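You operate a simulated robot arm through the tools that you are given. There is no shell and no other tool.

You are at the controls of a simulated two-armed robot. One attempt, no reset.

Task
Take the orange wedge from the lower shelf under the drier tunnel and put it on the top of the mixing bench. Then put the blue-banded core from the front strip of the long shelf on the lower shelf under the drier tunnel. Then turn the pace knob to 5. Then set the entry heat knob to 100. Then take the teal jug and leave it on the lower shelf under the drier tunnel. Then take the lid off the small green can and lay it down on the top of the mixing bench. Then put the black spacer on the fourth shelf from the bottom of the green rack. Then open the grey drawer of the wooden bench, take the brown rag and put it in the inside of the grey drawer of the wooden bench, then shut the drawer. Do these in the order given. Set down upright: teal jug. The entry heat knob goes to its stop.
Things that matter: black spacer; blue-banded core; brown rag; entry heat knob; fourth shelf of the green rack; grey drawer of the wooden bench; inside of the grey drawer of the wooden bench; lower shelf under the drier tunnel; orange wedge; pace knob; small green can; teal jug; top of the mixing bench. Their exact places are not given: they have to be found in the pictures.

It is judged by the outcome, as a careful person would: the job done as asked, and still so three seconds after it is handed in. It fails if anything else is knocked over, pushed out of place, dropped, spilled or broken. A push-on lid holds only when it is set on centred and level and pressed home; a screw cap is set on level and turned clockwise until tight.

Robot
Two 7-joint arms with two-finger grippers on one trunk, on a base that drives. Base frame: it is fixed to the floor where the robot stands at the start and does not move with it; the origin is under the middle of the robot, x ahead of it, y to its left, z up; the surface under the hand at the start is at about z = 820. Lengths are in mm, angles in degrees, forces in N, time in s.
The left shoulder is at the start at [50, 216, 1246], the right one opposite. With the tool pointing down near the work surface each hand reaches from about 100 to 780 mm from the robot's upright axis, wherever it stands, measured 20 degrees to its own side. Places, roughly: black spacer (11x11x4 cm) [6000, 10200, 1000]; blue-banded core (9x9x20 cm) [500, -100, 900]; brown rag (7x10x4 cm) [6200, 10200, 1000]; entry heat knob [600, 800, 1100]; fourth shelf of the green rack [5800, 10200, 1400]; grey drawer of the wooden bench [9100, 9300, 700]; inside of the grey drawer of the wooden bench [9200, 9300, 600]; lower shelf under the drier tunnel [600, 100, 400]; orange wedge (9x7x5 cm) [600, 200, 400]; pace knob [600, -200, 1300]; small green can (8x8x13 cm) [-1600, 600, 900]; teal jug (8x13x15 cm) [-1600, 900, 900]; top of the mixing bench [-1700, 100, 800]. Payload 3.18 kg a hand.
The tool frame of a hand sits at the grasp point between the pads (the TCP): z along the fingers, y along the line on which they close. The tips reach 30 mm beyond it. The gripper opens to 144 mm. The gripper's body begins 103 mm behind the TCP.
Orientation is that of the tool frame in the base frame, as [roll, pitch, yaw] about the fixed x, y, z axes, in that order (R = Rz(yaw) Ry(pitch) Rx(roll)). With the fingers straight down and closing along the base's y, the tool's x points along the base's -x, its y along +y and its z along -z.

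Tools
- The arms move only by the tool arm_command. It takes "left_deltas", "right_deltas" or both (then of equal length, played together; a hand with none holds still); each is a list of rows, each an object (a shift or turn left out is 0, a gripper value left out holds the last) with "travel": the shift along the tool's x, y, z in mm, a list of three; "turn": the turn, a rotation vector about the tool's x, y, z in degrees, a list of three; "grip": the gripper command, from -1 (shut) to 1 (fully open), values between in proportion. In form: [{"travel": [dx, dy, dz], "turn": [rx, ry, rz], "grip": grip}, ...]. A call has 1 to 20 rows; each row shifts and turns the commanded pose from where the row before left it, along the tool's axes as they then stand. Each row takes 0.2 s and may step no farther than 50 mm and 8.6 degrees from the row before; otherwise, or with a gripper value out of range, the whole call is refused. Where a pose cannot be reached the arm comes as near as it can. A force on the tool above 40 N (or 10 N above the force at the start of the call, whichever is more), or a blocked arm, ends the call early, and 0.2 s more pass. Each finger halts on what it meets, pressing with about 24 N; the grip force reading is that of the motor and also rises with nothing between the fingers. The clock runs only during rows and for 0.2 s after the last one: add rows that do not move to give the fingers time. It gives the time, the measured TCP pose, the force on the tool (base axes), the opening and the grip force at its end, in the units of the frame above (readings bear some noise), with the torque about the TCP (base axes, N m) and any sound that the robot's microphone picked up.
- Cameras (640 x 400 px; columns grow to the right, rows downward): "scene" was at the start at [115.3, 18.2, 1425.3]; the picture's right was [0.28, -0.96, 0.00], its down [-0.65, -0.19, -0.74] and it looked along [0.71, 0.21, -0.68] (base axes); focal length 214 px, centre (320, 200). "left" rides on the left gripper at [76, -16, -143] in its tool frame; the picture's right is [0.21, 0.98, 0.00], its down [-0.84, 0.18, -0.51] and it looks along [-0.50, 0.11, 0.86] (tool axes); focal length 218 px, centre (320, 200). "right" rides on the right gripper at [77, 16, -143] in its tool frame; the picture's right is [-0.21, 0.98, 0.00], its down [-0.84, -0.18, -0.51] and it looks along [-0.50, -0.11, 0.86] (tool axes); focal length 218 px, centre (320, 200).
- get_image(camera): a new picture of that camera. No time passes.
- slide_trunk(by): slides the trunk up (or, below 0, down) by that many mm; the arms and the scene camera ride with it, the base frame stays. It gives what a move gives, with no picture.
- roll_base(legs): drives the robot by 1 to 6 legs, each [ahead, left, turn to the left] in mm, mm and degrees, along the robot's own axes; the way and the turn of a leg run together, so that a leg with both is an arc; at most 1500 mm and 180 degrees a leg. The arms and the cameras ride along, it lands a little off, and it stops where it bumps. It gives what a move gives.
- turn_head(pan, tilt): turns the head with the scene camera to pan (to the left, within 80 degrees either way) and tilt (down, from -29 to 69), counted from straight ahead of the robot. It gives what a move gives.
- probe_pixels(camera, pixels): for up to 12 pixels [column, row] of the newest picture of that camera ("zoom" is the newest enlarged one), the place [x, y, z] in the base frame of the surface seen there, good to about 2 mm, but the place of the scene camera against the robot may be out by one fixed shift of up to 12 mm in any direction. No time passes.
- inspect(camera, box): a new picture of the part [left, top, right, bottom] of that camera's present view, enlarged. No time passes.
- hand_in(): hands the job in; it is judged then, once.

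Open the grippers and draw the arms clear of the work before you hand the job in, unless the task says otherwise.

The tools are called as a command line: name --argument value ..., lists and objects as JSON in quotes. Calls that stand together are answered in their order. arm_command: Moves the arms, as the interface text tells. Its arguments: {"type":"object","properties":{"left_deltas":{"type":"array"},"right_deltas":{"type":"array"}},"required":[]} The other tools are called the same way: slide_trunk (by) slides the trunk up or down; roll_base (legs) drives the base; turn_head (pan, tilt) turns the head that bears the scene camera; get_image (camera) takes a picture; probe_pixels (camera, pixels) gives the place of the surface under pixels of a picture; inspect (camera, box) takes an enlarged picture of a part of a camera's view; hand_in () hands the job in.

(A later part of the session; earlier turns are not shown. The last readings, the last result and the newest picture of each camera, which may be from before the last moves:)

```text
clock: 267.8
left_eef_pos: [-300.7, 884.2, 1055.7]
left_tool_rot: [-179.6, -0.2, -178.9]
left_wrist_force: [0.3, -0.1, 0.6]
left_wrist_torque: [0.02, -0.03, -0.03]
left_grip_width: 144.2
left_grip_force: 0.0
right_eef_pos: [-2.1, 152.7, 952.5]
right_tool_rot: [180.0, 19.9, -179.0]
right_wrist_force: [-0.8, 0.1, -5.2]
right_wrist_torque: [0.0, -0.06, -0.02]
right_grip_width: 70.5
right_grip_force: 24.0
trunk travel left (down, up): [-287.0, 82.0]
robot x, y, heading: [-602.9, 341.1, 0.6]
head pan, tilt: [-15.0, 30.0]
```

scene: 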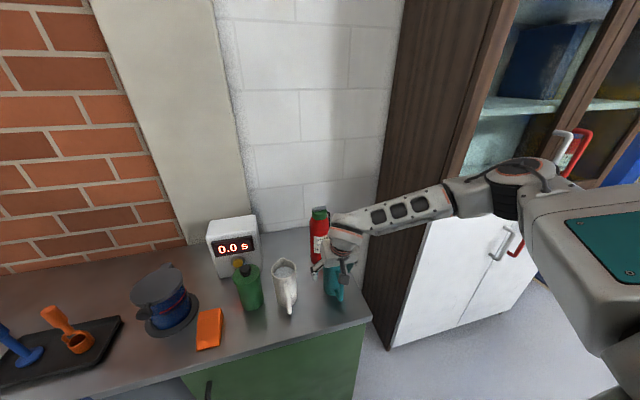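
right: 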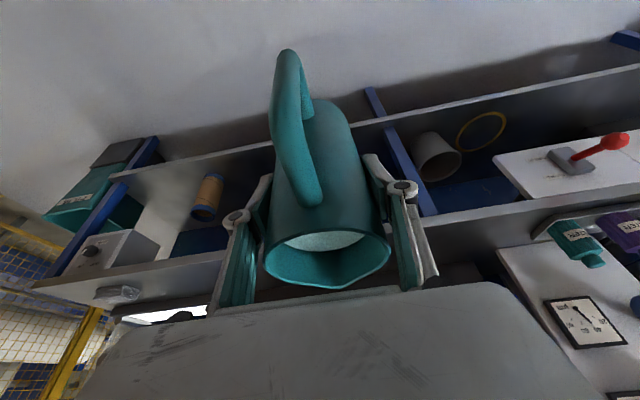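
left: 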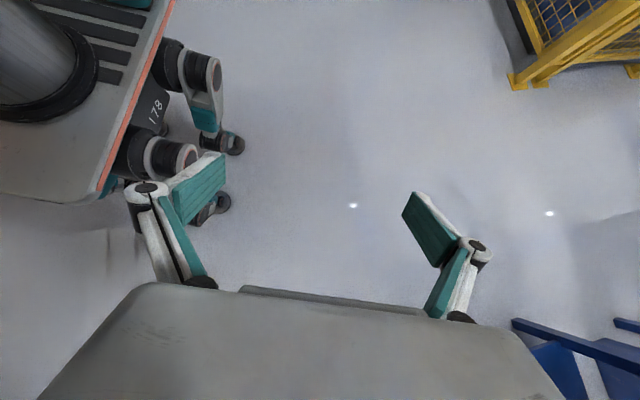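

No sag. I go on in steps of 60 mm.

slide_trunk --by -60

slide_trunk --by -50

```text
clock: 268.8
left_eef_pos: [-302.5, 884.3, 996.3]
left_tool_rot: [-179.7, -0.1, -179.0]
left_wrist_force: [0.2, -0.7, 0.9]
left_wrist_torque: [0.01, -0.05, 0.02]
left_grip_width: 144.2
left_grip_force: 0.1
right_eef_pos: [-0.7, 153.2, 892.7]
right_tool_rot: [179.8, 20.0, -179.1]
right_wrist_force: [-0.8, -0.4, -5.0]
right_wrist_torque: [0.03, -0.06, 0.0]
right_grip_width: 70.4
right_grip_force: 23.9
trunk travel left (down, up): [-227.0, 142.0]
robot x, y, heading: [-599.6, 336.5, 0.7]
head pan, tilt: [-15.0, 30.0]
```

```text
clock: 269.8
left_eef_pos: [-301.6, 884.8, 947.3]
left_tool_rot: [-179.6, -0.1, -179.0]
left_wrist_force: [0.0, -0.3, -0.2]
left_wrist_torque: [0.0, -0.02, -0.01]
left_grip_width: 144.1
left_grip_force: 0.0
right_eef_pos: [-2.2, 153.3, 843.4]
right_tool_rot: [180.0, 20.2, -179.1]
right_wrist_force: [-2.0, 0.6, -4.9]
right_wrist_torque: [0.0, -0.1, -0.02]
right_grip_width: 70.4
right_grip_force: 23.8
trunk travel left (down, up): [-177.0, 192.0]
robot x, y, heading: [-601.4, 338.3, 0.6]
head pan, tilt: [-15.0, 30.0]
```

Still fine (pitch 20.2°). I continue in 30 mm steps.

slide_trunk --by -30

slide_trunk --by -30

```text
clock: 270.5
left_eef_pos: [-301.4, 884.6, 916.7]
left_tool_rot: [-179.7, -0.1, -179.0]
left_wrist_force: [-1.2, -0.1, 1.4]
left_wrist_torque: [0.03, -0.04, 0.01]
left_grip_width: 143.7
left_grip_force: 0.0
right_eef_pos: [-0.6, 153.5, 812.9]
right_tool_rot: [179.9, 19.9, -179.1]
right_wrist_force: [0.3, 0.1, -3.7]
right_wrist_torque: [0.01, -0.07, 0.0]
right_grip_width: 70.7
right_grip_force: 23.3
trunk travel left (down, up): [-147.0, 222.0]
robot x, y, heading: [-598.1, 339.2, 0.4]
head pan, tilt: [-15.0, 30.0]
```

```text
clock: 271.3
left_eef_pos: [-302.6, 884.4, 886.7]
left_tool_rot: [-179.7, -0.1, -178.9]
left_wrist_force: [0.1, -0.1, 0.3]
left_wrist_torque: [0.0, -0.03, 0.0]
left_grip_width: 143.9
left_grip_force: 0.1
right_eef_pos: [-1.0, 152.9, 784.0]
right_tool_rot: [179.9, 20.2, -179.2]
right_wrist_force: [-1.0, -0.4, -3.4]
right_wrist_torque: [0.03, -0.06, 0.0]
right_grip_width: 70.5
right_grip_force: 24.3
trunk travel left (down, up): [-117.0, 252.0]
robot x, y, heading: [-602.9, 337.3, 0.6]
head pan, tilt: [-15.0, 30.0]
```

Holding well. Further down, in 50 mm steps.

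slide_trunk --by -50

slide_trunk --by -50

get_image --camera "right"

```text
clock: 272.2
left_eef_pos: [-301.4, 883.9, 836.7]
left_tool_rot: [-179.7, -0.1, -179.0]
left_wrist_force: [0.3, -0.3, -0.3]
left_wrist_torque: [0.0, -0.05, 0.04]
left_grip_width: 143.9
left_grip_force: 0.0
right_eef_pos: [-0.5, 152.8, 733.4]
right_tool_rot: [179.9, 20.1, -179.2]
right_wrist_force: [-1.1, -0.2, -4.0]
right_wrist_torque: [0.04, -0.09, -0.03]
right_grip_width: 70.6
right_grip_force: 23.7
trunk travel left (down, up): [-67.0, 302.0]
robot x, y, heading: [-600.4, 338.7, 0.8]
head pan, tilt: [-15.0, 30.0]
```

```text
clock: 273.1
left_eef_pos: [-301.8, 883.9, 786.7]
left_tool_rot: [-179.8, -0.2, -179.0]
left_wrist_force: [0.2, 0.9, 0.2]
left_wrist_torque: [-0.03, -0.04, 0.02]
left_grip_width: 144.0
left_grip_force: 0.1
right_eef_pos: [-1.0, 152.7, 683.5]
right_tool_rot: [179.9, 20.0, -179.1]
right_wrist_force: [-0.5, 0.1, -4.4]
right_wrist_torque: [-0.01, -0.06, -0.01]
right_grip_width: 70.6
right_grip_force: 23.9
trunk travel left (down, up): [-17.0, 352.0]
robot x, y, heading: [-597.3, 340.8, 0.6]
head pan, tilt: [-15.0, 30.0]
```

```text
taken
```

right: 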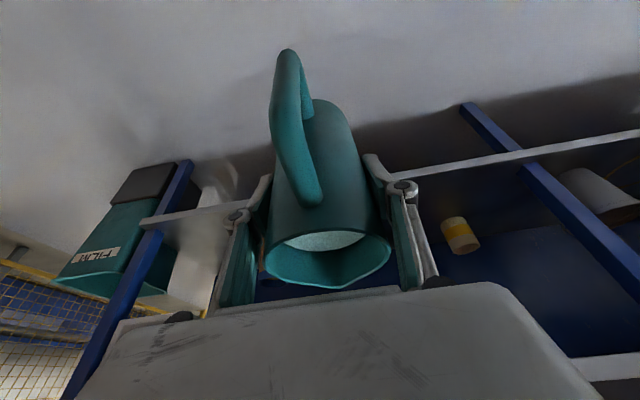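

Level and low. Now I lower the hand with the arm by 100 mm, slowly.

arm_command --right_deltas '[{"travel": [3.4, 0, 9.4]}, {"travel": [6.8, 0, 18.8]}, {"travel": [6.8, 0, 18.8]}, {"travel": [6.8, 0, 18.8]}, {"travel": [6.8, 0, 18.8]}, {"travel": [3.4, 0, 9.4]}, {"travel": [0, 0, 0]}]'

```text
clock: 274.7
left_eef_pos: [-302.2, 884.5, 786.2]
left_tool_rot: [-179.6, -0.4, -179.0]
left_wrist_force: [-0.5, 0.8, -0.1]
left_wrist_torque: [-0.01, -0.01, 0.01]
left_grip_width: 144.0
left_grip_force: 0.2
right_eef_pos: [-0.4, 153.5, 581.5]
right_tool_rot: [179.9, 19.7, -179.1]
right_wrist_force: [0.0, -0.1, -5.1]
right_wrist_torque: [0.0, -0.08, -0.01]
right_grip_width: 70.5
right_grip_force: 24.2
trunk travel left (down, up): [-17.0, 352.0]
robot x, y, heading: [-599.2, 339.5, 0.6]
head pan, tilt: [-15.0, 30.0]
```

arm_command --right_deltas '[{"travel": [3.4, 0, 9.4]}, {"travel": [6.8, 0, 18.8]}, {"travel": [6.8, 0, 18.8]}, {"travel": [6.8, 0, 18.8]}, {"travel": [6.8, 0, 18.8]}, {"travel": [3.4, 0, 9.4]}, {"travel": [0, 0, 0]}]'

turn_head --pan -20 --tilt 45

get_image --camera "scene"

```text
clock: 276.3
left_eef_pos: [-300.8, 884.5, 785.6]
left_tool_rot: [-179.7, -0.4, -179.0]
left_wrist_force: [-0.5, 0.4, 0.1]
left_wrist_torque: [-0.01, 0.02, 0.06]
left_grip_width: 143.9
left_grip_force: 0.1
right_eef_pos: [-0.9, 153.6, 480.6]
right_tool_rot: [179.9, 19.8, -179.1]
right_wrist_force: [0.3, -0.8, -4.7]
right_wrist_torque: [-0.02, -0.05, 0.0]
right_grip_width: 70.3
right_grip_force: 23.7
trunk travel left (down, up): [-17.0, 352.0]
robot x, y, heading: [-595.6, 338.2, 0.7]
head pan, tilt: [-15.0, 30.0]
```

```text
clock: 277.1
left_eef_pos: [-301.3, 883.8, 786.2]
left_tool_rot: [-179.7, -0.3, -178.9]
left_wrist_force: [0.1, 0.1, 0.0]
left_wrist_torque: [0.0, 0.0, 0.03]
left_grip_width: 144.0
left_grip_force: 0.1
right_eef_pos: [-0.2, 152.9, 481.0]
right_tool_rot: [179.9, 19.7, -179.1]
right_wrist_force: [1.3, -0.8, -3.7]
right_wrist_torque: [0.02, -0.06, 0.01]
right_grip_width: 70.4
right_grip_force: 24.1
trunk travel left (down, up): [-17.0, 352.0]
robot x, y, heading: [-596.4, 341.1, 0.7]
head pan, tilt: [-20.0, 45.0]
```

```text
taken
```

scene: 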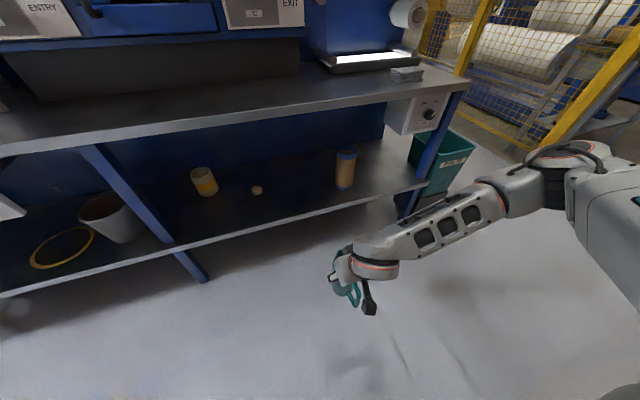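

The jug's base is at ~394, 35 mm above shelf level. I probe the forearm to check its clearance to the table edge for the final stance.

probe_pixels --camera "scene" --pixels '[[370, 240], [385, 235], [410, 225], [440, 207], [470, 193], [495, 180], [520, 170], [340, 275], [357, 290], [345, 255], [368, 305]]'

```text
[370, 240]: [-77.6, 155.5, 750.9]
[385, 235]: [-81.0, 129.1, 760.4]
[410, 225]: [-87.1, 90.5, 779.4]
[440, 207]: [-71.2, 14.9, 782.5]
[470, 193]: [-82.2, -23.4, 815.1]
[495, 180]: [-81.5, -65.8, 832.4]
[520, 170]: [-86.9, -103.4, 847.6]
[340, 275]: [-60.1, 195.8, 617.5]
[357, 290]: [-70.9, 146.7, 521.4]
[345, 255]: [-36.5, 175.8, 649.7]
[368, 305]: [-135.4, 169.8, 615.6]
```

The forearm would reach table height too near the edge, so I extend the arm 130 mm (straighter, elbow further back), keeping the jug level.

arm_command --right_deltas '[{"travel": [-9.4, 0, 3.4]}, {"travel": [-18.8, 0, 6.7]}, {"travel": [-18.8, 0, 6.7]}, {"travel": [-18.8, 0, 6.7]}, {"travel": [-18.8, 0, 6.7]}, {"travel": [-18.8, 0, 6.7]}, {"travel": [-18.8, 0, 6.7]}, {"travel": [0, 0, 0]}]'

get_image --camera "scene"

```text
clock: 278.9
left_eef_pos: [-301.5, 883.2, 785.4]
left_tool_rot: [-179.7, -0.4, -179.0]
left_wrist_force: [0.3, 0.4, -0.6]
left_wrist_torque: [-0.01, 0.03, 0.02]
left_grip_width: 143.9
left_grip_force: 0.0
right_eef_pos: [131.1, 156.5, 480.1]
right_tool_rot: [179.9, 19.7, -179.1]
right_wrist_force: [0.2, 0.2, -6.0]
right_wrist_torque: [-0.01, -0.02, 0.02]
right_grip_width: 70.4
right_grip_force: 24.1
trunk travel left (down, up): [-17.0, 352.0]
robot x, y, heading: [-600.2, 339.6, 0.7]
head pan, tilt: [-20.0, 45.0]
```

```text
taken
```

scene: 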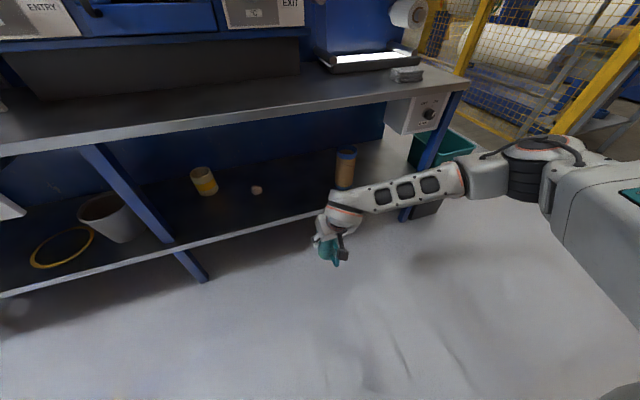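

probe_pixels --camera "scene" --pixels '[[345, 195], [360, 192], [380, 186], [400, 178], [420, 172], [440, 166], [460, 160], [480, 155], [345, 230], [335, 215], [343, 253]]'

```text
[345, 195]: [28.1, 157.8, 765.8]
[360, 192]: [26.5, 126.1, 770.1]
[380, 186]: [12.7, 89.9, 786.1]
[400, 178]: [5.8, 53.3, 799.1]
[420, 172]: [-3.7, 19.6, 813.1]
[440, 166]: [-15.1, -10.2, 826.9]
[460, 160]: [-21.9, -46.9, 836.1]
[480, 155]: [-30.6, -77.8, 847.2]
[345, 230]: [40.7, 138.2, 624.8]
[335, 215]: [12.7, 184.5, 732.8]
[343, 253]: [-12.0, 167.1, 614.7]
```

The forearm now trails ~120–160 mm behind the hand. I extend another 30 mm for more room.

arm_command --right_deltas '[{"travel": [-9.4, 0, 3.4]}, {"travel": [-9.4, 0, 3.4]}, {"travel": [-9.4, 0, 3.4]}, {"travel": [0, 0, 0]}]'

roll_base --legs '[[150, 0, 0]]'

get_image --camera "scene"

```text
clock: 279.9
left_eef_pos: [-300.7, 883.1, 785.9]
left_tool_rot: [-179.7, -0.4, -178.9]
left_wrist_force: [-0.5, 0.2, 0.5]
left_wrist_torque: [-0.04, -0.01, 0.02]
left_grip_width: 143.9
left_grip_force: 0.0
right_eef_pos: [158.8, 154.1, 481.7]
right_tool_rot: [179.9, 19.8, -179.0]
right_wrist_force: [0.9, 1.1, -4.3]
right_wrist_torque: [0.03, -0.07, 0.01]
right_grip_width: 70.4
right_grip_force: 23.9
trunk travel left (down, up): [-17.0, 352.0]
robot x, y, heading: [-601.8, 338.0, 0.9]
head pan, tilt: [-20.0, 45.0]
```

```text
clock: 281.2
left_eef_pos: [-152.2, 887.0, 785.0]
left_tool_rot: [-179.7, -0.2, -179.0]
left_wrist_force: [0.4, -0.2, 0.3]
left_wrist_torque: [0.02, 0.02, 0.02]
left_grip_width: 144.1
left_grip_force: 0.0
right_eef_pos: [308.8, 157.3, 480.9]
right_tool_rot: [180.0, 19.8, -179.1]
right_wrist_force: [1.0, -0.2, -4.4]
right_wrist_torque: [-0.03, -0.08, -0.01]
right_grip_width: 70.4
right_grip_force: 23.9
trunk travel left (down, up): [-17.0, 352.0]
robot x, y, heading: [-452.2, 341.9, 0.5]
head pan, tilt: [-20.0, 45.0]
```

```text
taken
```

scene: 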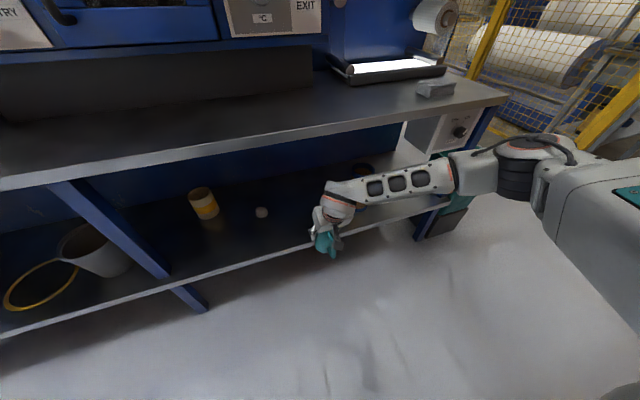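

Clear so far. I go on 137 mm so that the jug is over the shelf at x≈446.

roll_base --legs '[[137, 0, 0]]'

get_image --camera "scene"

get_image --camera "right"

```text
clock: 282.6
left_eef_pos: [-15.9, 887.4, 784.9]
left_tool_rot: [-179.6, -0.2, -179.0]
left_wrist_force: [0.1, -0.1, -0.7]
left_wrist_torque: [0.0, 0.01, 0.02]
left_grip_width: 144.0
left_grip_force: 0.1
right_eef_pos: [445.1, 158.3, 481.1]
right_tool_rot: [179.9, 19.8, -179.2]
right_wrist_force: [-0.4, -0.2, -4.5]
right_wrist_torque: [0.0, -0.08, -0.01]
right_grip_width: 70.6
right_grip_force: 24.0
trunk travel left (down, up): [-17.0, 352.0]
robot x, y, heading: [-316.2, 340.8, 0.8]
head pan, tilt: [-20.0, 45.0]
```

```text
taken
```

scene: 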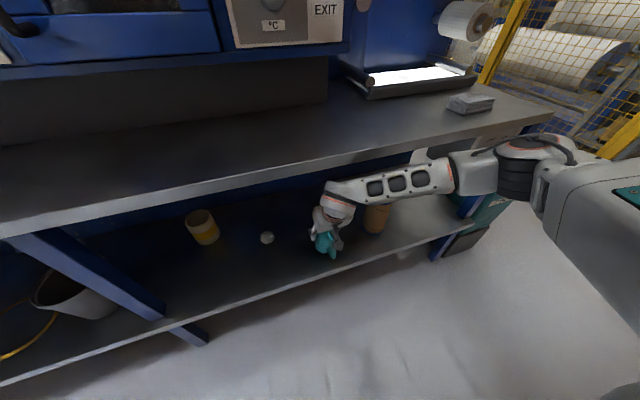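

```text
taken
```

right: 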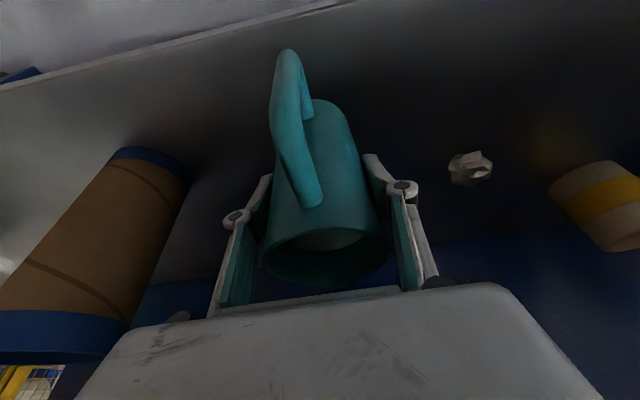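

The jug is above the shelf between the core and the paper ball. I lower it 28 mm, then feel for the shelf.

arm_command --right_deltas '[{"travel": [2.4, 0, 6.6]}, {"travel": [2.4, 0, 6.6]}, {"travel": [2.4, 0, 6.6]}, {"travel": [2.4, 0, 6.6]}, {"travel": [0, 0, 0]}]'

```text
clock: 283.8
left_eef_pos: [-14.6, 886.3, 785.3]
left_tool_rot: [-179.6, -0.3, -179.1]
left_wrist_force: [-0.7, -0.6, -0.5]
left_wrist_torque: [-0.01, 0.01, 0.02]
left_grip_width: 143.9
left_grip_force: 0.0
right_eef_pos: [444.6, 157.2, 452.7]
right_tool_rot: [-180.0, 19.9, -179.3]
right_wrist_force: [-0.8, -0.1, -4.7]
right_wrist_torque: [0.03, -0.05, 0.0]
right_grip_width: 70.8
right_grip_force: 23.9
trunk travel left (down, up): [-17.0, 352.0]
robot x, y, heading: [-315.3, 339.2, 0.7]
head pan, tilt: [-20.0, 45.0]
```

arm_command --right_deltas '[{"travel": [0.5, 0, 1.4]}, {"travel": [0.5, 0, 1.4]}, {"travel": [0.5, 0, 1.4]}, {"travel": [0.5, 0, 1.4]}, {"travel": [0, 0, 0]}]'

```text
clock: 284.9
left_eef_pos: [-15.0, 886.9, 785.9]
left_tool_rot: [-179.7, -0.4, -178.9]
left_wrist_force: [1.3, 0.3, 0.4]
left_wrist_torque: [0.0, -0.01, -0.02]
left_grip_width: 144.3
left_grip_force: 0.1
right_eef_pos: [444.9, 158.1, 446.7]
right_tool_rot: [179.9, 19.8, -179.2]
right_wrist_force: [0.1, 0.2, -5.2]
right_wrist_torque: [-0.02, -0.07, -0.02]
right_grip_width: 70.6
right_grip_force: 24.0
trunk travel left (down, up): [-17.0, 352.0]
robot x, y, heading: [-315.8, 342.2, 0.7]
head pan, tilt: [-20.0, 45.0]
```

The load is still 5 N, so no contact yet; I lower 1 mm at a time.

arm_command --right_deltas '[{"travel": [0.35, 0, 0.95]}, {"travel": [0.35, 0, 0.95]}, {"travel": [0, 0, 0]}]'

```text
clock: 285.8
left_eef_pos: [-15.3, 888.2, 786.5]
left_tool_rot: [-179.6, -0.2, -179.0]
left_wrist_force: [0.7, -0.3, -0.2]
left_wrist_torque: [0.01, 0.03, -0.01]
left_grip_width: 143.9
left_grip_force: 0.0
right_eef_pos: [444.7, 158.6, 447.3]
right_tool_rot: [179.9, 19.9, -179.2]
right_wrist_force: [-1.7, -0.4, 2.7]
right_wrist_torque: [-0.1, 0.4, -0.04]
right_grip_width: 70.5
right_grip_force: 24.0
trunk travel left (down, up): [-17.0, 352.0]
robot x, y, heading: [-316.8, 343.6, 0.7]
head pan, tilt: [-20.0, 45.0]
```

Contact (force turned to +2.7 N). One more millimetre, then I open the gripper slowly.

arm_command --right_deltas '[{"travel": [0.35, 0, 0.95]}, {"travel": [0, 0, 0]}]'

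arm_command --right_deltas '[{"grip": 0.0}, {"grip": 0.1}, {"grip": 0.25}, {"grip": 0.4}, {"grip": 0.53}, {"grip": 0.53}]'

get_image --camera "right"

```text
clock: 286.4
left_eef_pos: [-15.6, 887.9, 785.0]
left_tool_rot: [-179.7, -0.3, -178.9]
left_wrist_force: [0.8, 0.2, 0.6]
left_wrist_torque: [-0.01, 0.01, 0.0]
left_grip_width: 144.0
left_grip_force: 0.0
right_eef_pos: [445.5, 158.9, 446.5]
right_tool_rot: [179.8, 20.0, -179.2]
right_wrist_force: [-2.6, -1.5, 8.1]
right_wrist_torque: [-0.21, 0.5, -0.01]
right_grip_width: 70.7
right_grip_force: 24.2
trunk travel left (down, up): [-17.0, 352.0]
robot x, y, heading: [-311.7, 340.4, 0.6]
head pan, tilt: [-20.0, 45.0]
```

```text
clock: 287.8
left_eef_pos: [-14.9, 886.3, 785.6]
left_tool_rot: [-179.7, -0.4, -179.0]
left_wrist_force: [0.2, -0.8, 0.2]
left_wrist_torque: [0.02, -0.01, -0.01]
left_grip_width: 144.0
left_grip_force: 0.1
right_eef_pos: [445.1, 158.1, 444.5]
right_tool_rot: [-180.0, 19.7, -179.2]
right_wrist_force: [0.8, 0.0, -0.7]
right_wrist_torque: [0.03, 0.02, 0.01]
right_grip_width: 110.3
right_grip_force: 0.1
trunk travel left (down, up): [-17.0, 352.0]
robot x, y, heading: [-313.0, 342.8, 0.6]
head pan, tilt: [-20.0, 45.0]
```

```text
taken
```

right: 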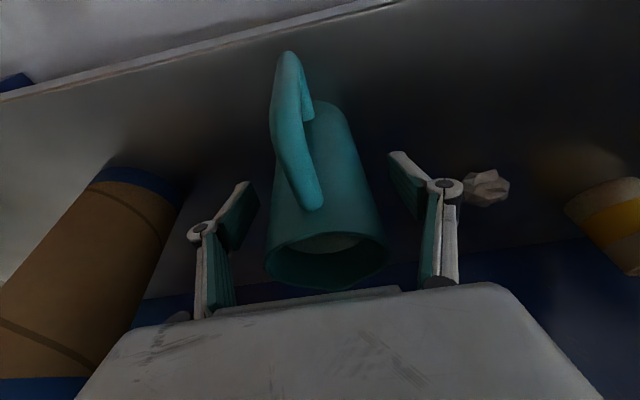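

The jug stands upright and free. I back straight out.

roll_base --legs '[[-330, 0, 0]]'

get_image --camera "scene"

```text
clock: 289.9
left_eef_pos: [-342.9, 882.9, 786.1]
left_tool_rot: [-179.7, -0.3, -179.0]
left_wrist_force: [-0.5, -0.2, 0.1]
left_wrist_torque: [0.01, 0.02, 0.03]
left_grip_width: 144.1
left_grip_force: 0.2
right_eef_pos: [117.4, 154.5, 445.3]
right_tool_rot: [-179.9, 19.8, -179.2]
right_wrist_force: [0.5, 0.0, 0.0]
right_wrist_torque: [-0.03, -0.01, 0.02]
right_grip_width: 110.0
right_grip_force: 0.0
trunk travel left (down, up): [-17.0, 352.0]
robot x, y, heading: [-641.8, 337.7, 0.6]
head pan, tilt: [-20.0, 45.0]
```

```text
taken
```

scene: 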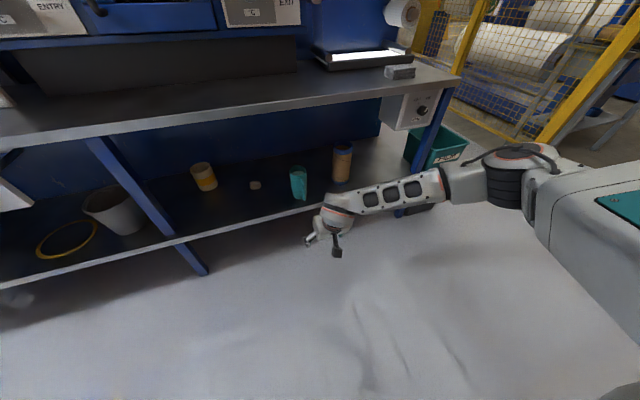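

The jug stands well on the lower shelf. Next the can's lid: I draw the arm in and up, then raise the trunk in steps.

arm_command --right_deltas '[{"travel": [28, 0, -37]}, {"travel": [28, 0, -37]}, {"travel": [28, 0, -37]}, {"travel": [28, 0, -37]}, {"travel": [28, 0, -37]}, {"turn": [0, 6.6, 0]}, {"turn": [0, 6.6, 0]}, {"turn": [0, 6.6, 0]}, {"travel": [0, 0, 0]}]'

slide_trunk --by 80

```text
clock: 291.9
left_eef_pos: [-341.4, 883.5, 786.1]
left_tool_rot: [-179.7, -0.3, -179.0]
left_wrist_force: [1.4, -1.6, -0.2]
left_wrist_torque: [0.02, 0.01, 0.02]
left_grip_width: 144.3
left_grip_force: 0.1
right_eef_pos: [-74.7, 152.6, 572.6]
right_tool_rot: [179.9, -0.1, -179.1]
right_wrist_force: [0.1, -0.5, 0.8]
right_wrist_torque: [0.0, 0.05, -0.03]
right_grip_width: 110.2
right_grip_force: 0.1
trunk travel left (down, up): [-17.0, 352.0]
robot x, y, heading: [-639.5, 341.1, 0.6]
head pan, tilt: [-20.0, 45.0]
```

```text
clock: 293.1
left_eef_pos: [-340.2, 883.6, 863.5]
left_tool_rot: [-179.7, -0.4, -178.9]
left_wrist_force: [0.3, 0.0, 0.4]
left_wrist_torque: [-0.01, 0.07, 0.02]
left_grip_width: 144.0
left_grip_force: 0.0
right_eef_pos: [-76.4, 152.4, 649.8]
right_tool_rot: [180.0, -0.1, -179.1]
right_wrist_force: [0.5, 0.1, 0.0]
right_wrist_torque: [-0.01, 0.0, 0.02]
right_grip_width: 110.2
right_grip_force: 0.1
trunk travel left (down, up): [-97.0, 272.0]
robot x, y, heading: [-641.4, 336.3, 0.6]
head pan, tilt: [-20.0, 45.0]
```

The arms ride properly. I raise the rest and turn around to the mixing bench.

slide_trunk --by 230

arm_command --right_deltas '[{"travel": [20, 0, -35]}, {"travel": [20, 0, -35]}, {"travel": [20, 0, -35]}, {"travel": [20, 0, -35]}, {"travel": [0, 0, 0]}]'

roll_base --legs '[[0, 0, 90], [0, 0, 89.4]]'

turn_head --pan -8 --tilt 28

get_image --camera "scene"

```text
clock: 295.5
left_eef_pos: [-341.6, 884.1, 1095.4]
left_tool_rot: [-179.8, -0.2, -179.1]
left_wrist_force: [0.5, 0.1, -0.4]
left_wrist_torque: [0.02, 0.0, -0.01]
left_grip_width: 144.0
left_grip_force: 0.1
right_eef_pos: [-76.2, 151.9, 882.2]
right_tool_rot: [-180.0, 0.1, -179.2]
right_wrist_force: [-0.1, 0.2, 0.6]
right_wrist_torque: [-0.01, -0.01, 0.01]
right_grip_width: 110.3
right_grip_force: 0.0
trunk travel left (down, up): [-327.0, 42.0]
robot x, y, heading: [-642.1, 341.9, 0.7]
head pan, tilt: [-20.0, 45.0]
```

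```text
clock: 296.7
left_eef_pos: [-341.4, 883.3, 1095.8]
left_tool_rot: [-179.8, -0.3, -179.1]
left_wrist_force: [0.1, 0.1, -0.6]
left_wrist_torque: [-0.01, -0.01, -0.02]
left_grip_width: 143.8
left_grip_force: 0.1
right_eef_pos: [-156.0, 151.1, 1021.0]
right_tool_rot: [179.9, 0.0, -179.3]
right_wrist_force: [-0.5, -0.2, 1.4]
right_wrist_torque: [0.0, 0.0, 0.02]
right_grip_width: 110.5
right_grip_force: 0.1
trunk travel left (down, up): [-327.0, 42.0]
robot x, y, heading: [-637.9, 337.4, 0.5]
head pan, tilt: [-20.0, 45.0]
```

```text
clock: 304.8
left_eef_pos: [-935.6, -208.4, 1095.0]
left_tool_rot: [-179.8, -0.2, 1.4]
left_wrist_force: [0.5, 1.1, 0.2]
left_wrist_torque: [-0.02, -0.02, -0.01]
left_grip_width: 144.0
left_grip_force: 0.1
right_eef_pos: [-1126.2, 523.9, 1020.6]
right_tool_rot: [-179.9, 0.0, 1.1]
right_wrist_force: [-1.0, -0.4, 0.0]
right_wrist_torque: [0.02, -0.01, 0.0]
right_grip_width: 109.9
right_grip_force: 0.0
trunk travel left (down, up): [-327.0, 42.0]
robot x, y, heading: [-639.8, 337.8, -178.9]
head pan, tilt: [-20.0, 45.0]
```

```text
clock: 305.6
left_eef_pos: [-935.9, -207.7, 1096.1]
left_tool_rot: [-179.7, -0.2, 1.3]
left_wrist_force: [0.1, 0.0, -0.4]
left_wrist_torque: [-0.02, 0.0, -0.02]
left_grip_width: 143.9
left_grip_force: 0.0
right_eef_pos: [-1126.0, 523.9, 1020.1]
right_tool_rot: [179.8, 0.0, 1.2]
right_wrist_force: [1.3, 0.0, 0.4]
right_wrist_torque: [0.01, 0.01, -0.02]
right_grip_width: 110.4
right_grip_force: 0.0
trunk travel left (down, up): [-327.0, 42.0]
robot x, y, heading: [-638.4, 338.3, -178.7]
head pan, tilt: [-8.0, 28.0]
```

```text
taken
```

scene: 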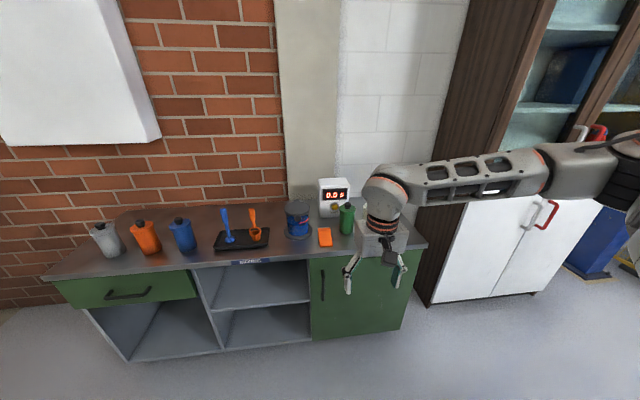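

I enlarge the green can at (347,218) to see its lid.

inspect --camera "scene" --box '[325, 195, 370, 240]'

inspect --camera "scene" --box '[80, 200, 220, 270]'

```text
8.89 times, centred on (348, 218) of scene
```

zoom: 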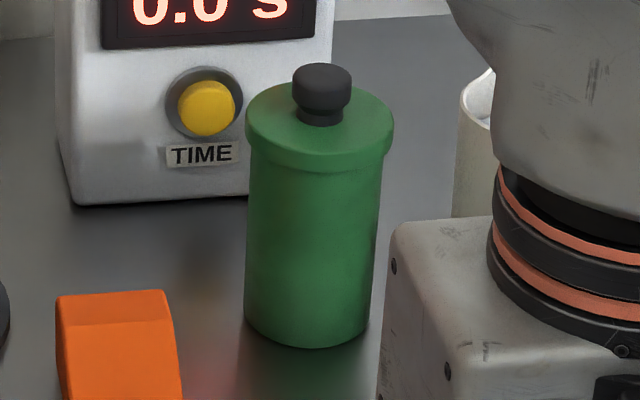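

```text
4.57 times, centred on (150, 235) of scene
```

zoom: 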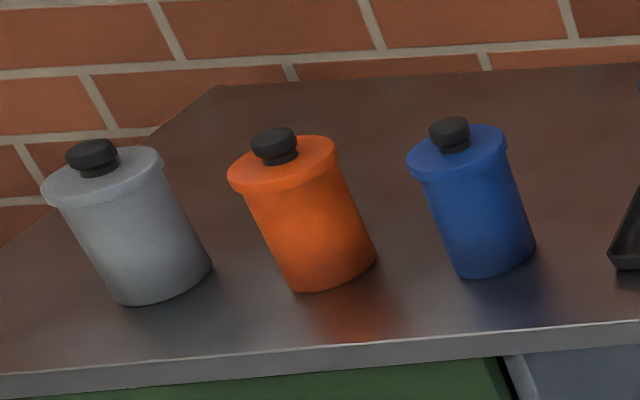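

The can has a green push-on lid with a black mushroom knob. I straighten the heading, strafe right 60 mm, narrow the gripper and drive toward the can with the hand high.

arm_command --right_deltas '[{"travel": [-25, 0, -20], "grip": -0.17}, {"travel": [-25, 0, -20]}, {"travel": [-25, 0, 0]}, {"travel": [0, 0, 0]}]'

roll_base --legs '[[0, 0, -1.2], [0, -58, 0], [300, 0, 0]]'

get_image --camera "right"

```text
clock: 306.6
left_eef_pos: [-934.6, -207.2, 1096.1]
left_tool_rot: [-179.7, -0.2, 1.2]
left_wrist_force: [0.0, 0.3, 0.1]
left_wrist_torque: [-0.02, 0.0, 0.04]
left_grip_width: 143.9
left_grip_force: 0.0
right_eef_pos: [-1202.5, 522.1, 1061.2]
right_tool_rot: [179.9, -0.1, 1.2]
right_wrist_force: [-0.1, 0.1, 0.1]
right_wrist_torque: [0.02, 0.03, -0.02]
right_grip_width: 59.8
right_grip_force: 0.1
trunk travel left (down, up): [-327.0, 42.0]
robot x, y, heading: [-643.8, 340.5, -179.1]
head pan, tilt: [-8.0, 28.0]
```

```text
clock: 309.8
left_eef_pos: [-1245.7, -142.9, 1096.1]
left_tool_rot: [-179.8, -0.3, 0.2]
left_wrist_force: [0.3, 0.3, 0.4]
left_wrist_torque: [-0.01, -0.02, 0.0]
left_grip_width: 144.2
left_grip_force: 0.0
right_eef_pos: [-1497.1, 590.1, 1059.8]
right_tool_rot: [179.9, 0.0, 0.1]
right_wrist_force: [-0.2, 0.5, 1.0]
right_wrist_torque: [-0.02, -0.04, 0.0]
right_grip_width: 60.0
right_grip_force: 0.0
trunk travel left (down, up): [-327.0, 42.0]
robot x, y, heading: [-939.7, 397.4, 179.8]
head pan, tilt: [-8.0, 28.0]
```

```text
taken
```

right: 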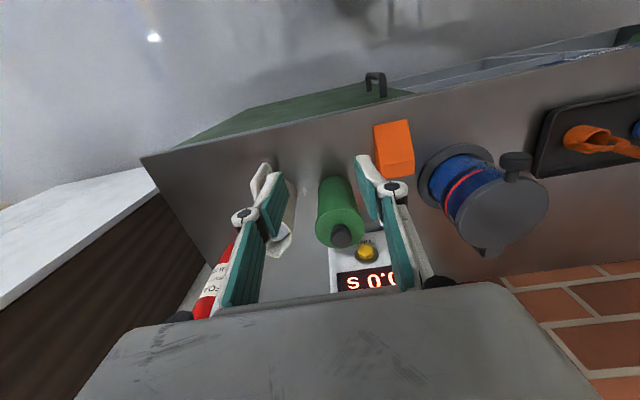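

The can shows at (340,215) with its knob at (341,237). I probe knob and lid.

inspect --camera "right" --box '[300, 160, 400, 270]'

probe_pixels --camera "right" --pixels '[[341, 237], [334, 237], [348, 237], [341, 230], [341, 245], [320, 222], [362, 218], [340, 213], [325, 240], [358, 240], [318, 200], [355, 190]]'

```text
3.64 times, centred on (350, 215) of right
```

zoom: 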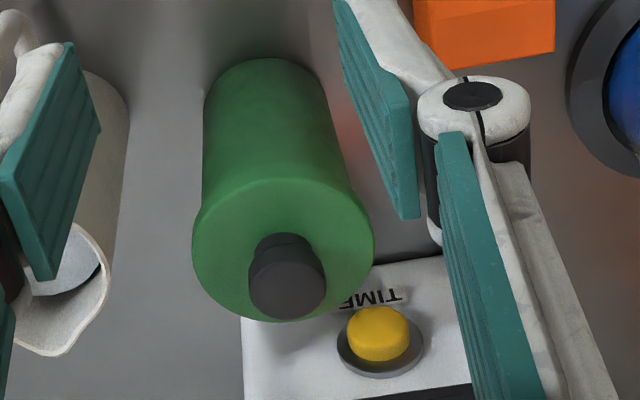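

```text
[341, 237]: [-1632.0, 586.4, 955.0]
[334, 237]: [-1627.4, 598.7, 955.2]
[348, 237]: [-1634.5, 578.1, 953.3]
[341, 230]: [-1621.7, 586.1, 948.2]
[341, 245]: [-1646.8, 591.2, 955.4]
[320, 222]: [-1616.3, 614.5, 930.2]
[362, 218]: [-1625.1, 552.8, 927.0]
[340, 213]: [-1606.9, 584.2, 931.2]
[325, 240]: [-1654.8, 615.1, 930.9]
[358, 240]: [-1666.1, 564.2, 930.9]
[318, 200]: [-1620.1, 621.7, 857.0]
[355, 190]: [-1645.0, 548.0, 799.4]
```

Knob centre ≈(−1635,587), top z≈955, lid top z≈930. I drive 138 mm ahead over the can.

roll_base --legs '[[138, 0, 0]]'

arm_command --right_deltas '[{"travel": [0, 3, 30]}, {"travel": [0, 0, 0]}]'

get_image --camera "right"

```text
clock: 311.1
left_eef_pos: [-1383.3, -143.4, 1094.8]
left_tool_rot: [-179.8, -0.3, 0.3]
left_wrist_force: [-0.4, -0.1, 0.7]
left_wrist_torque: [-0.01, -0.02, 0.0]
left_grip_width: 144.2
left_grip_force: 0.1
right_eef_pos: [-1634.8, 592.2, 1060.5]
right_tool_rot: [180.0, 0.0, 0.2]
right_wrist_force: [-0.7, -0.3, -1.3]
right_wrist_torque: [0.0, -0.04, 0.0]
right_grip_width: 59.7
right_grip_force: 0.0
trunk travel left (down, up): [-327.0, 42.0]
robot x, y, heading: [-1074.9, 396.4, 180.0]
head pan, tilt: [-8.0, 28.0]
```

```text
clock: 311.7
left_eef_pos: [-1381.0, -143.4, 1095.5]
left_tool_rot: [-179.6, -0.1, 0.2]
left_wrist_force: [-0.1, 0.2, -0.5]
left_wrist_torque: [-0.03, 0.0, -0.01]
left_grip_width: 144.2
left_grip_force: 0.1
right_eef_pos: [-1635.2, 590.2, 1029.5]
right_tool_rot: [-180.0, 0.2, 0.1]
right_wrist_force: [0.6, 0.2, 0.4]
right_wrist_torque: [-0.01, 0.0, 0.03]
right_grip_width: 59.7
right_grip_force: 0.1
trunk travel left (down, up): [-327.0, 42.0]
robot x, y, heading: [-1074.3, 399.4, 179.9]
head pan, tilt: [-8.0, 28.0]
```

```text
taken
```

right: 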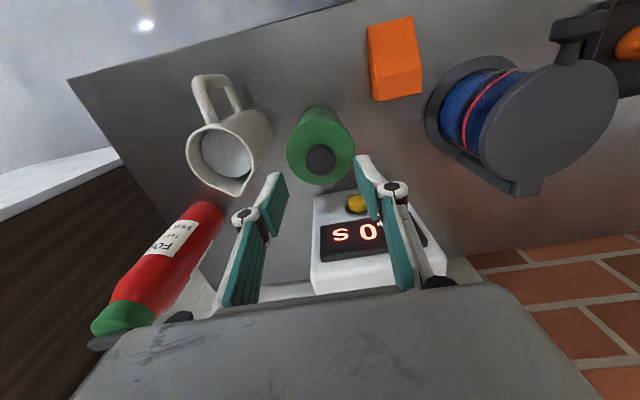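

probe_pixels --camera "right" --pixels '[[320, 160], [307, 160], [333, 158], [320, 147], [320, 172], [290, 155], [353, 150], [320, 180], [318, 125]]'

```text
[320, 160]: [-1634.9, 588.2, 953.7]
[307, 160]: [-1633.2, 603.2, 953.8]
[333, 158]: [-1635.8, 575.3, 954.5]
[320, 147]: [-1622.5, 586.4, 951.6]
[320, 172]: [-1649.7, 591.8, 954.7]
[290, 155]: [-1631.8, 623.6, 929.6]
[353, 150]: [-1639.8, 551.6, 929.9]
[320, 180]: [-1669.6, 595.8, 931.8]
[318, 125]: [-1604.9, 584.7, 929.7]
```

Knob centre (−1636,588.5). I lower the hand 65 mm so that the pads flank the knob with the tips just above the lid.

arm_command --right_deltas '[{"travel": [-0.5, 1.5, 25]}, {"travel": [0, 0, 25]}, {"travel": [0, 0, 14]}, {"travel": [0, 0, 0]}]'

get_image --camera "right"

```text
clock: 312.7
left_eef_pos: [-1381.5, -143.2, 1097.4]
left_tool_rot: [-179.8, -0.2, 0.2]
left_wrist_force: [0.4, -0.8, 0.5]
left_wrist_torque: [-0.03, 0.0, 0.0]
left_grip_width: 144.0
left_grip_force: 0.1
right_eef_pos: [-1633.2, 585.5, 966.0]
right_tool_rot: [-180.0, -0.1, 0.1]
right_wrist_force: [0.1, -0.6, 0.2]
right_wrist_torque: [0.0, 0.01, 0.02]
right_grip_width: 59.9
right_grip_force: 0.0
trunk travel left (down, up): [-327.0, 42.0]
robot x, y, heading: [-1073.8, 400.8, 179.9]
head pan, tilt: [-8.0, 28.0]
```

```text
taken
```

right: 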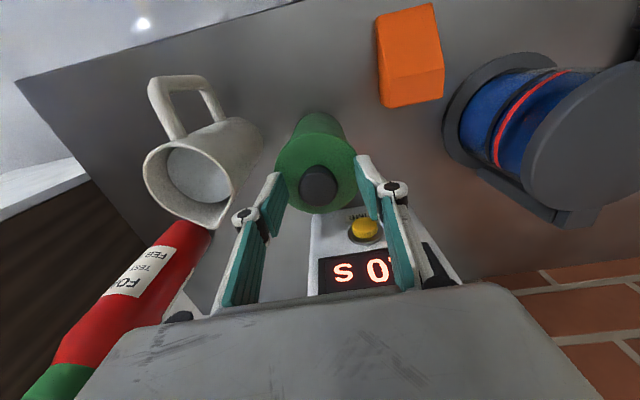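

I trim 3 mm to centre on the knob, then close the pads on it.

arm_command --right_deltas '[{"travel": [-2.5, -3, 2]}, {"travel": [0, 0, 0]}, {"grip": -0.4}, {"grip": -0.7}, {"grip": -1}, {"grip": -1}]'

get_image --camera "right"

```text
clock: 314.1
left_eef_pos: [-1382.3, -142.0, 1095.9]
left_tool_rot: [-179.7, -0.2, 0.2]
left_wrist_force: [-0.2, 0.4, -0.2]
left_wrist_torque: [-0.01, -0.01, -0.01]
left_grip_width: 144.2
left_grip_force: 0.0
right_eef_pos: [-1638.0, 590.1, 964.8]
right_tool_rot: [-179.9, 0.0, 0.1]
right_wrist_force: [-0.4, -0.1, 0.1]
right_wrist_torque: [0.01, -0.01, -0.04]
right_grip_width: 29.0
right_grip_force: 24.2
trunk travel left (down, up): [-327.0, 42.0]
robot x, y, heading: [-1075.5, 398.3, 179.8]
head pan, tilt: [-8.0, 28.0]
heard: snap
```

```text
taken
```

right: 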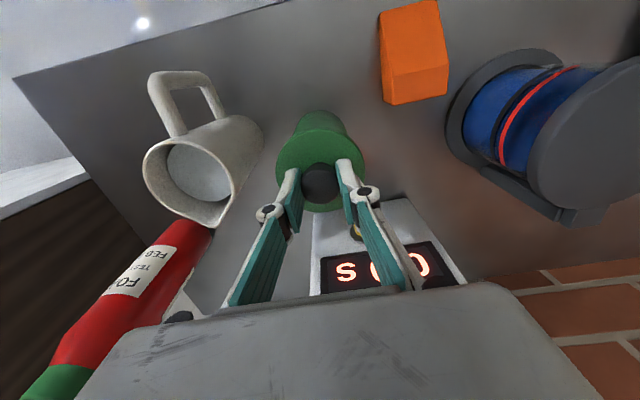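

Knob gripped at 29 mm; a snap was heard (the lid moved in its seat). I lift 12 mm and look whether the can comes along.

arm_command --right_deltas '[{"travel": [0, 0, -3]}, {"travel": [0, 0, -3]}, {"travel": [0, 0, -3]}, {"travel": [0, 0, -3]}, {"travel": [0, 0, 0]}]'

get_image --camera "right"

get_image --camera "scene"

```text
clock: 315.3
left_eef_pos: [-1383.2, -142.4, 1095.3]
left_tool_rot: [-179.6, -0.2, 0.2]
left_wrist_force: [-0.9, 0.3, -0.5]
left_wrist_torque: [-0.01, -0.01, 0.02]
left_grip_width: 143.9
left_grip_force: 0.0
right_eef_pos: [-1637.0, 589.6, 976.4]
right_tool_rot: [179.9, 0.0, 0.1]
right_wrist_force: [0.2, -0.3, -0.5]
right_wrist_torque: [-0.02, -0.03, -0.01]
right_grip_width: 28.5
right_grip_force: 24.4
trunk travel left (down, up): [-327.0, 42.0]
robot x, y, heading: [-1077.6, 396.9, 180.1]
head pan, tilt: [-8.0, 28.0]
```

```text
taken
```

right: 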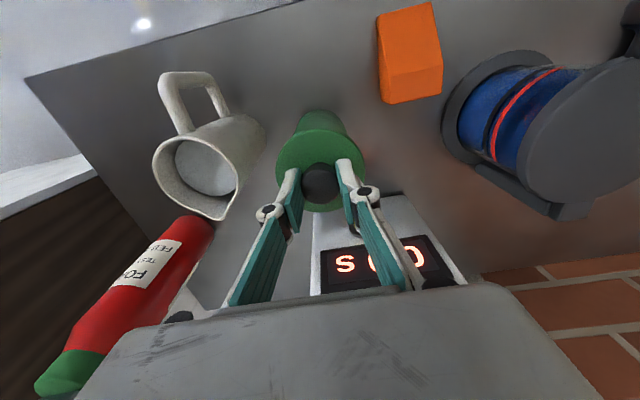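

```text
taken
```

scene: 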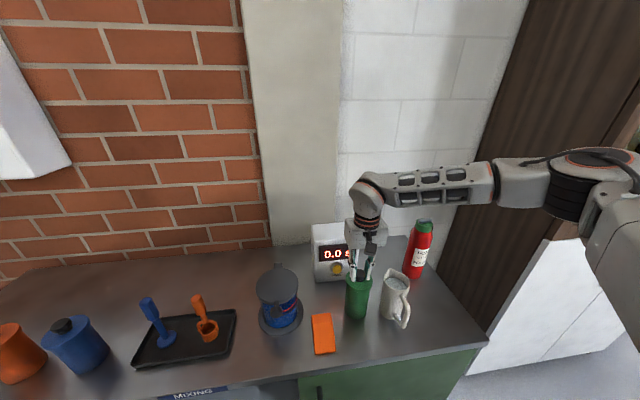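

Only ~0.5–1 N load: it seems the lid alone is moving. I zoom in to see whether the can stayed down.

inspect --camera "scene" --box '[325, 255, 395, 335]'

inspect --camera "right" --box '[260, 90, 380, 220]'

```text
5.00 times, centred on (360, 295) of scene
```

zoom: 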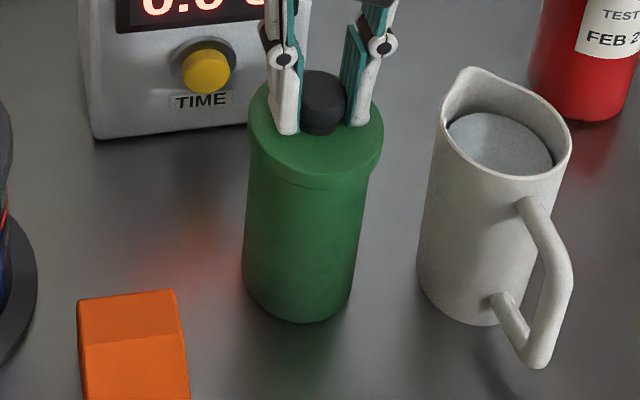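

```text
3.08 times, centred on (320, 155) of right
```

zoom: 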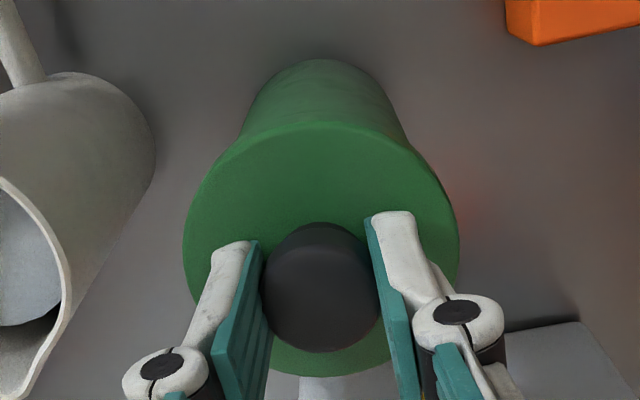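

I lift another 25 mm slowly and look again.

arm_command --right_deltas '[{"travel": [0, 0, -5]}, {"travel": [0, 0, -5]}, {"travel": [0, 0, -5]}, {"travel": [0, 0, -5]}, {"travel": [0, 0, -5]}, {"travel": [0, 0, 0]}]'

inspect --camera "scene" --box '[325, 245, 395, 335]'

inspect --camera "right" --box '[260, 90, 380, 220]'

```text
clock: 316.7
left_eef_pos: [-1382.1, -143.9, 1095.1]
left_tool_rot: [-179.7, -0.2, 0.2]
left_wrist_force: [-0.4, 0.0, 0.0]
left_wrist_torque: [0.02, -0.02, 0.01]
left_grip_width: 143.8
left_grip_force: 0.2
right_eef_pos: [-1637.8, 590.7, 1001.4]
right_tool_rot: [180.0, 0.0, 0.1]
right_wrist_force: [0.2, 0.0, -0.2]
right_wrist_torque: [-0.03, 0.01, -0.02]
right_grip_width: 28.9
right_grip_force: 23.8
trunk travel left (down, up): [-327.0, 42.0]
robot x, y, heading: [-1077.5, 397.0, 180.0]
head pan, tilt: [-8.0, 28.0]
```

```text
4.44 times, centred on (360, 290) of scene
```

zoom: 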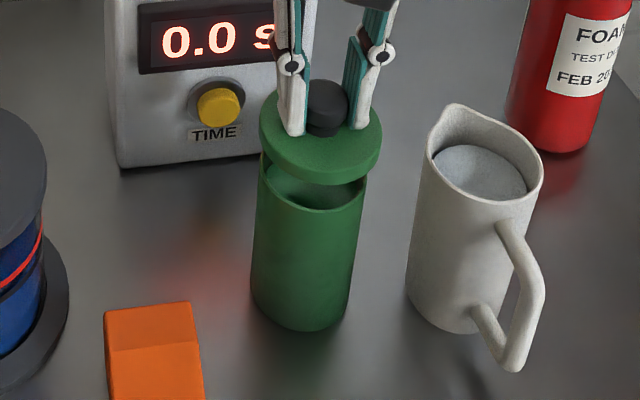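

```text
3.08 times, centred on (320, 155) of right
```

zoom: 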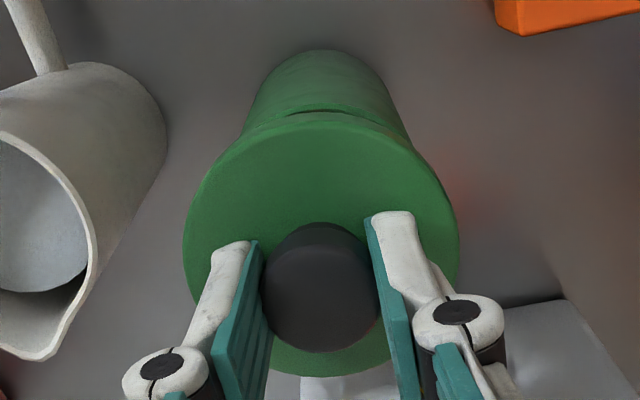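

The lid is off and the can stands unmoved. I raise the lid, then strafe right to the free place where the jug stood.

arm_command --right_deltas '[{"travel": [0, 0, -20]}, {"travel": [0, 0, -25]}, {"travel": [0, 0, -10]}, {"travel": [0, 0, 0]}]'

roll_base --legs '[[0, -266, 0]]'

get_image --camera "right"

get_image --camera "scene"

```text
clock: 317.7
left_eef_pos: [-1381.9, -143.6, 1095.6]
left_tool_rot: [-179.7, -0.1, 0.2]
left_wrist_force: [-0.8, -0.2, -0.3]
left_wrist_torque: [0.03, 0.03, -0.02]
left_grip_width: 144.1
left_grip_force: 0.1
right_eef_pos: [-1638.1, 590.5, 1055.5]
right_tool_rot: [-179.9, -0.1, 0.1]
right_wrist_force: [-0.2, 0.1, -0.3]
right_wrist_torque: [0.0, 0.0, -0.03]
right_grip_width: 29.0
right_grip_force: 24.6
trunk travel left (down, up): [-327.0, 42.0]
robot x, y, heading: [-1075.6, 400.3, 179.8]
head pan, tilt: [-8.0, 28.0]
```

```text
clock: 320.6
left_eef_pos: [-1379.9, 121.4, 1095.8]
left_tool_rot: [-179.7, -0.2, 0.4]
left_wrist_force: [0.2, 0.6, 0.7]
left_wrist_torque: [-0.02, 0.05, -0.02]
left_grip_width: 144.2
left_grip_force: 0.2
right_eef_pos: [-1637.8, 854.7, 1056.5]
right_tool_rot: [179.8, 0.0, 0.3]
right_wrist_force: [0.4, 0.8, 0.2]
right_wrist_torque: [-0.01, -0.01, -0.01]
right_grip_width: 28.8
right_grip_force: 23.9
trunk travel left (down, up): [-327.0, 42.0]
robot x, y, heading: [-1077.3, 662.3, -179.9]
head pan, tilt: [-8.0, 28.0]
```

```text
taken
```

right: 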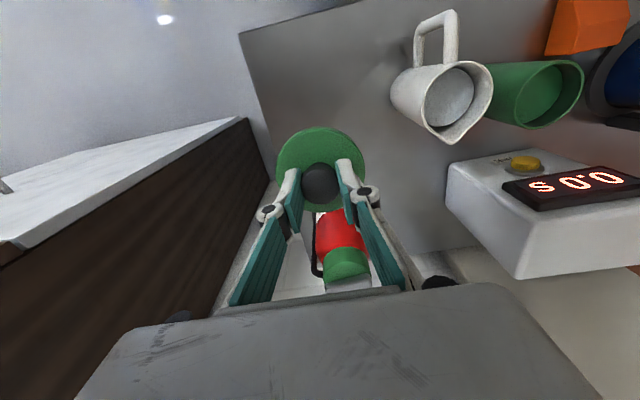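

```text
taken
```

scene: 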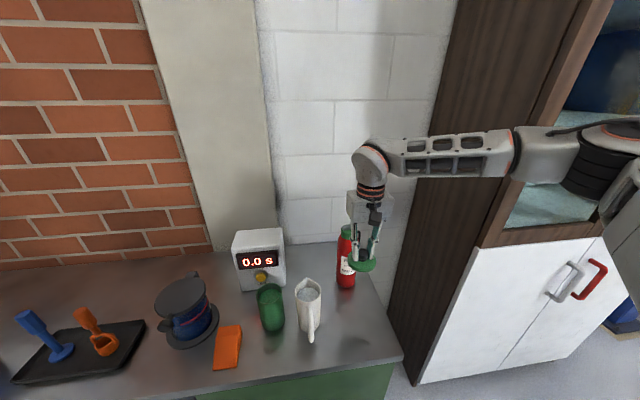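

I shift the lid 45 mm toward the robot, clear of the red bottle, and lower it to just above the bench.

arm_command --right_deltas '[{"travel": [23, 5, 0]}, {"travel": [23, 5, 0]}, {"travel": [0, 0, 40]}, {"travel": [0, 0, 40]}, {"travel": [0, 0, 40]}, {"travel": [0, 0, 40]}, {"travel": [0, 0, 25]}, {"travel": [0, 0, 0]}]'

get_image --camera "right"

```text
clock: 322.4
left_eef_pos: [-1380.3, 121.5, 1095.0]
left_tool_rot: [-179.6, -0.3, 0.4]
left_wrist_force: [0.1, 0.2, -0.1]
left_wrist_torque: [0.03, -0.02, 0.02]
left_grip_width: 143.9
left_grip_force: 0.0
right_eef_pos: [-1590.8, 843.7, 871.1]
right_tool_rot: [180.0, 0.0, 0.3]
right_wrist_force: [0.6, -0.2, 0.1]
right_wrist_torque: [-0.02, -0.01, -0.01]
right_grip_width: 28.5
right_grip_force: 24.3
trunk travel left (down, up): [-327.0, 42.0]
robot x, y, heading: [-1078.7, 661.1, -180.0]
head pan, tilt: [-8.0, 28.0]
```

```text
taken
```

right: 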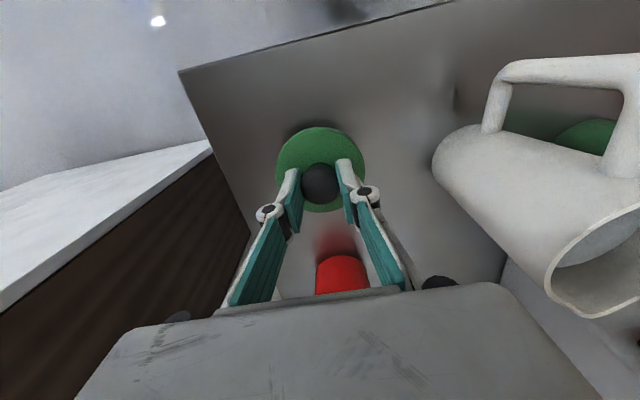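

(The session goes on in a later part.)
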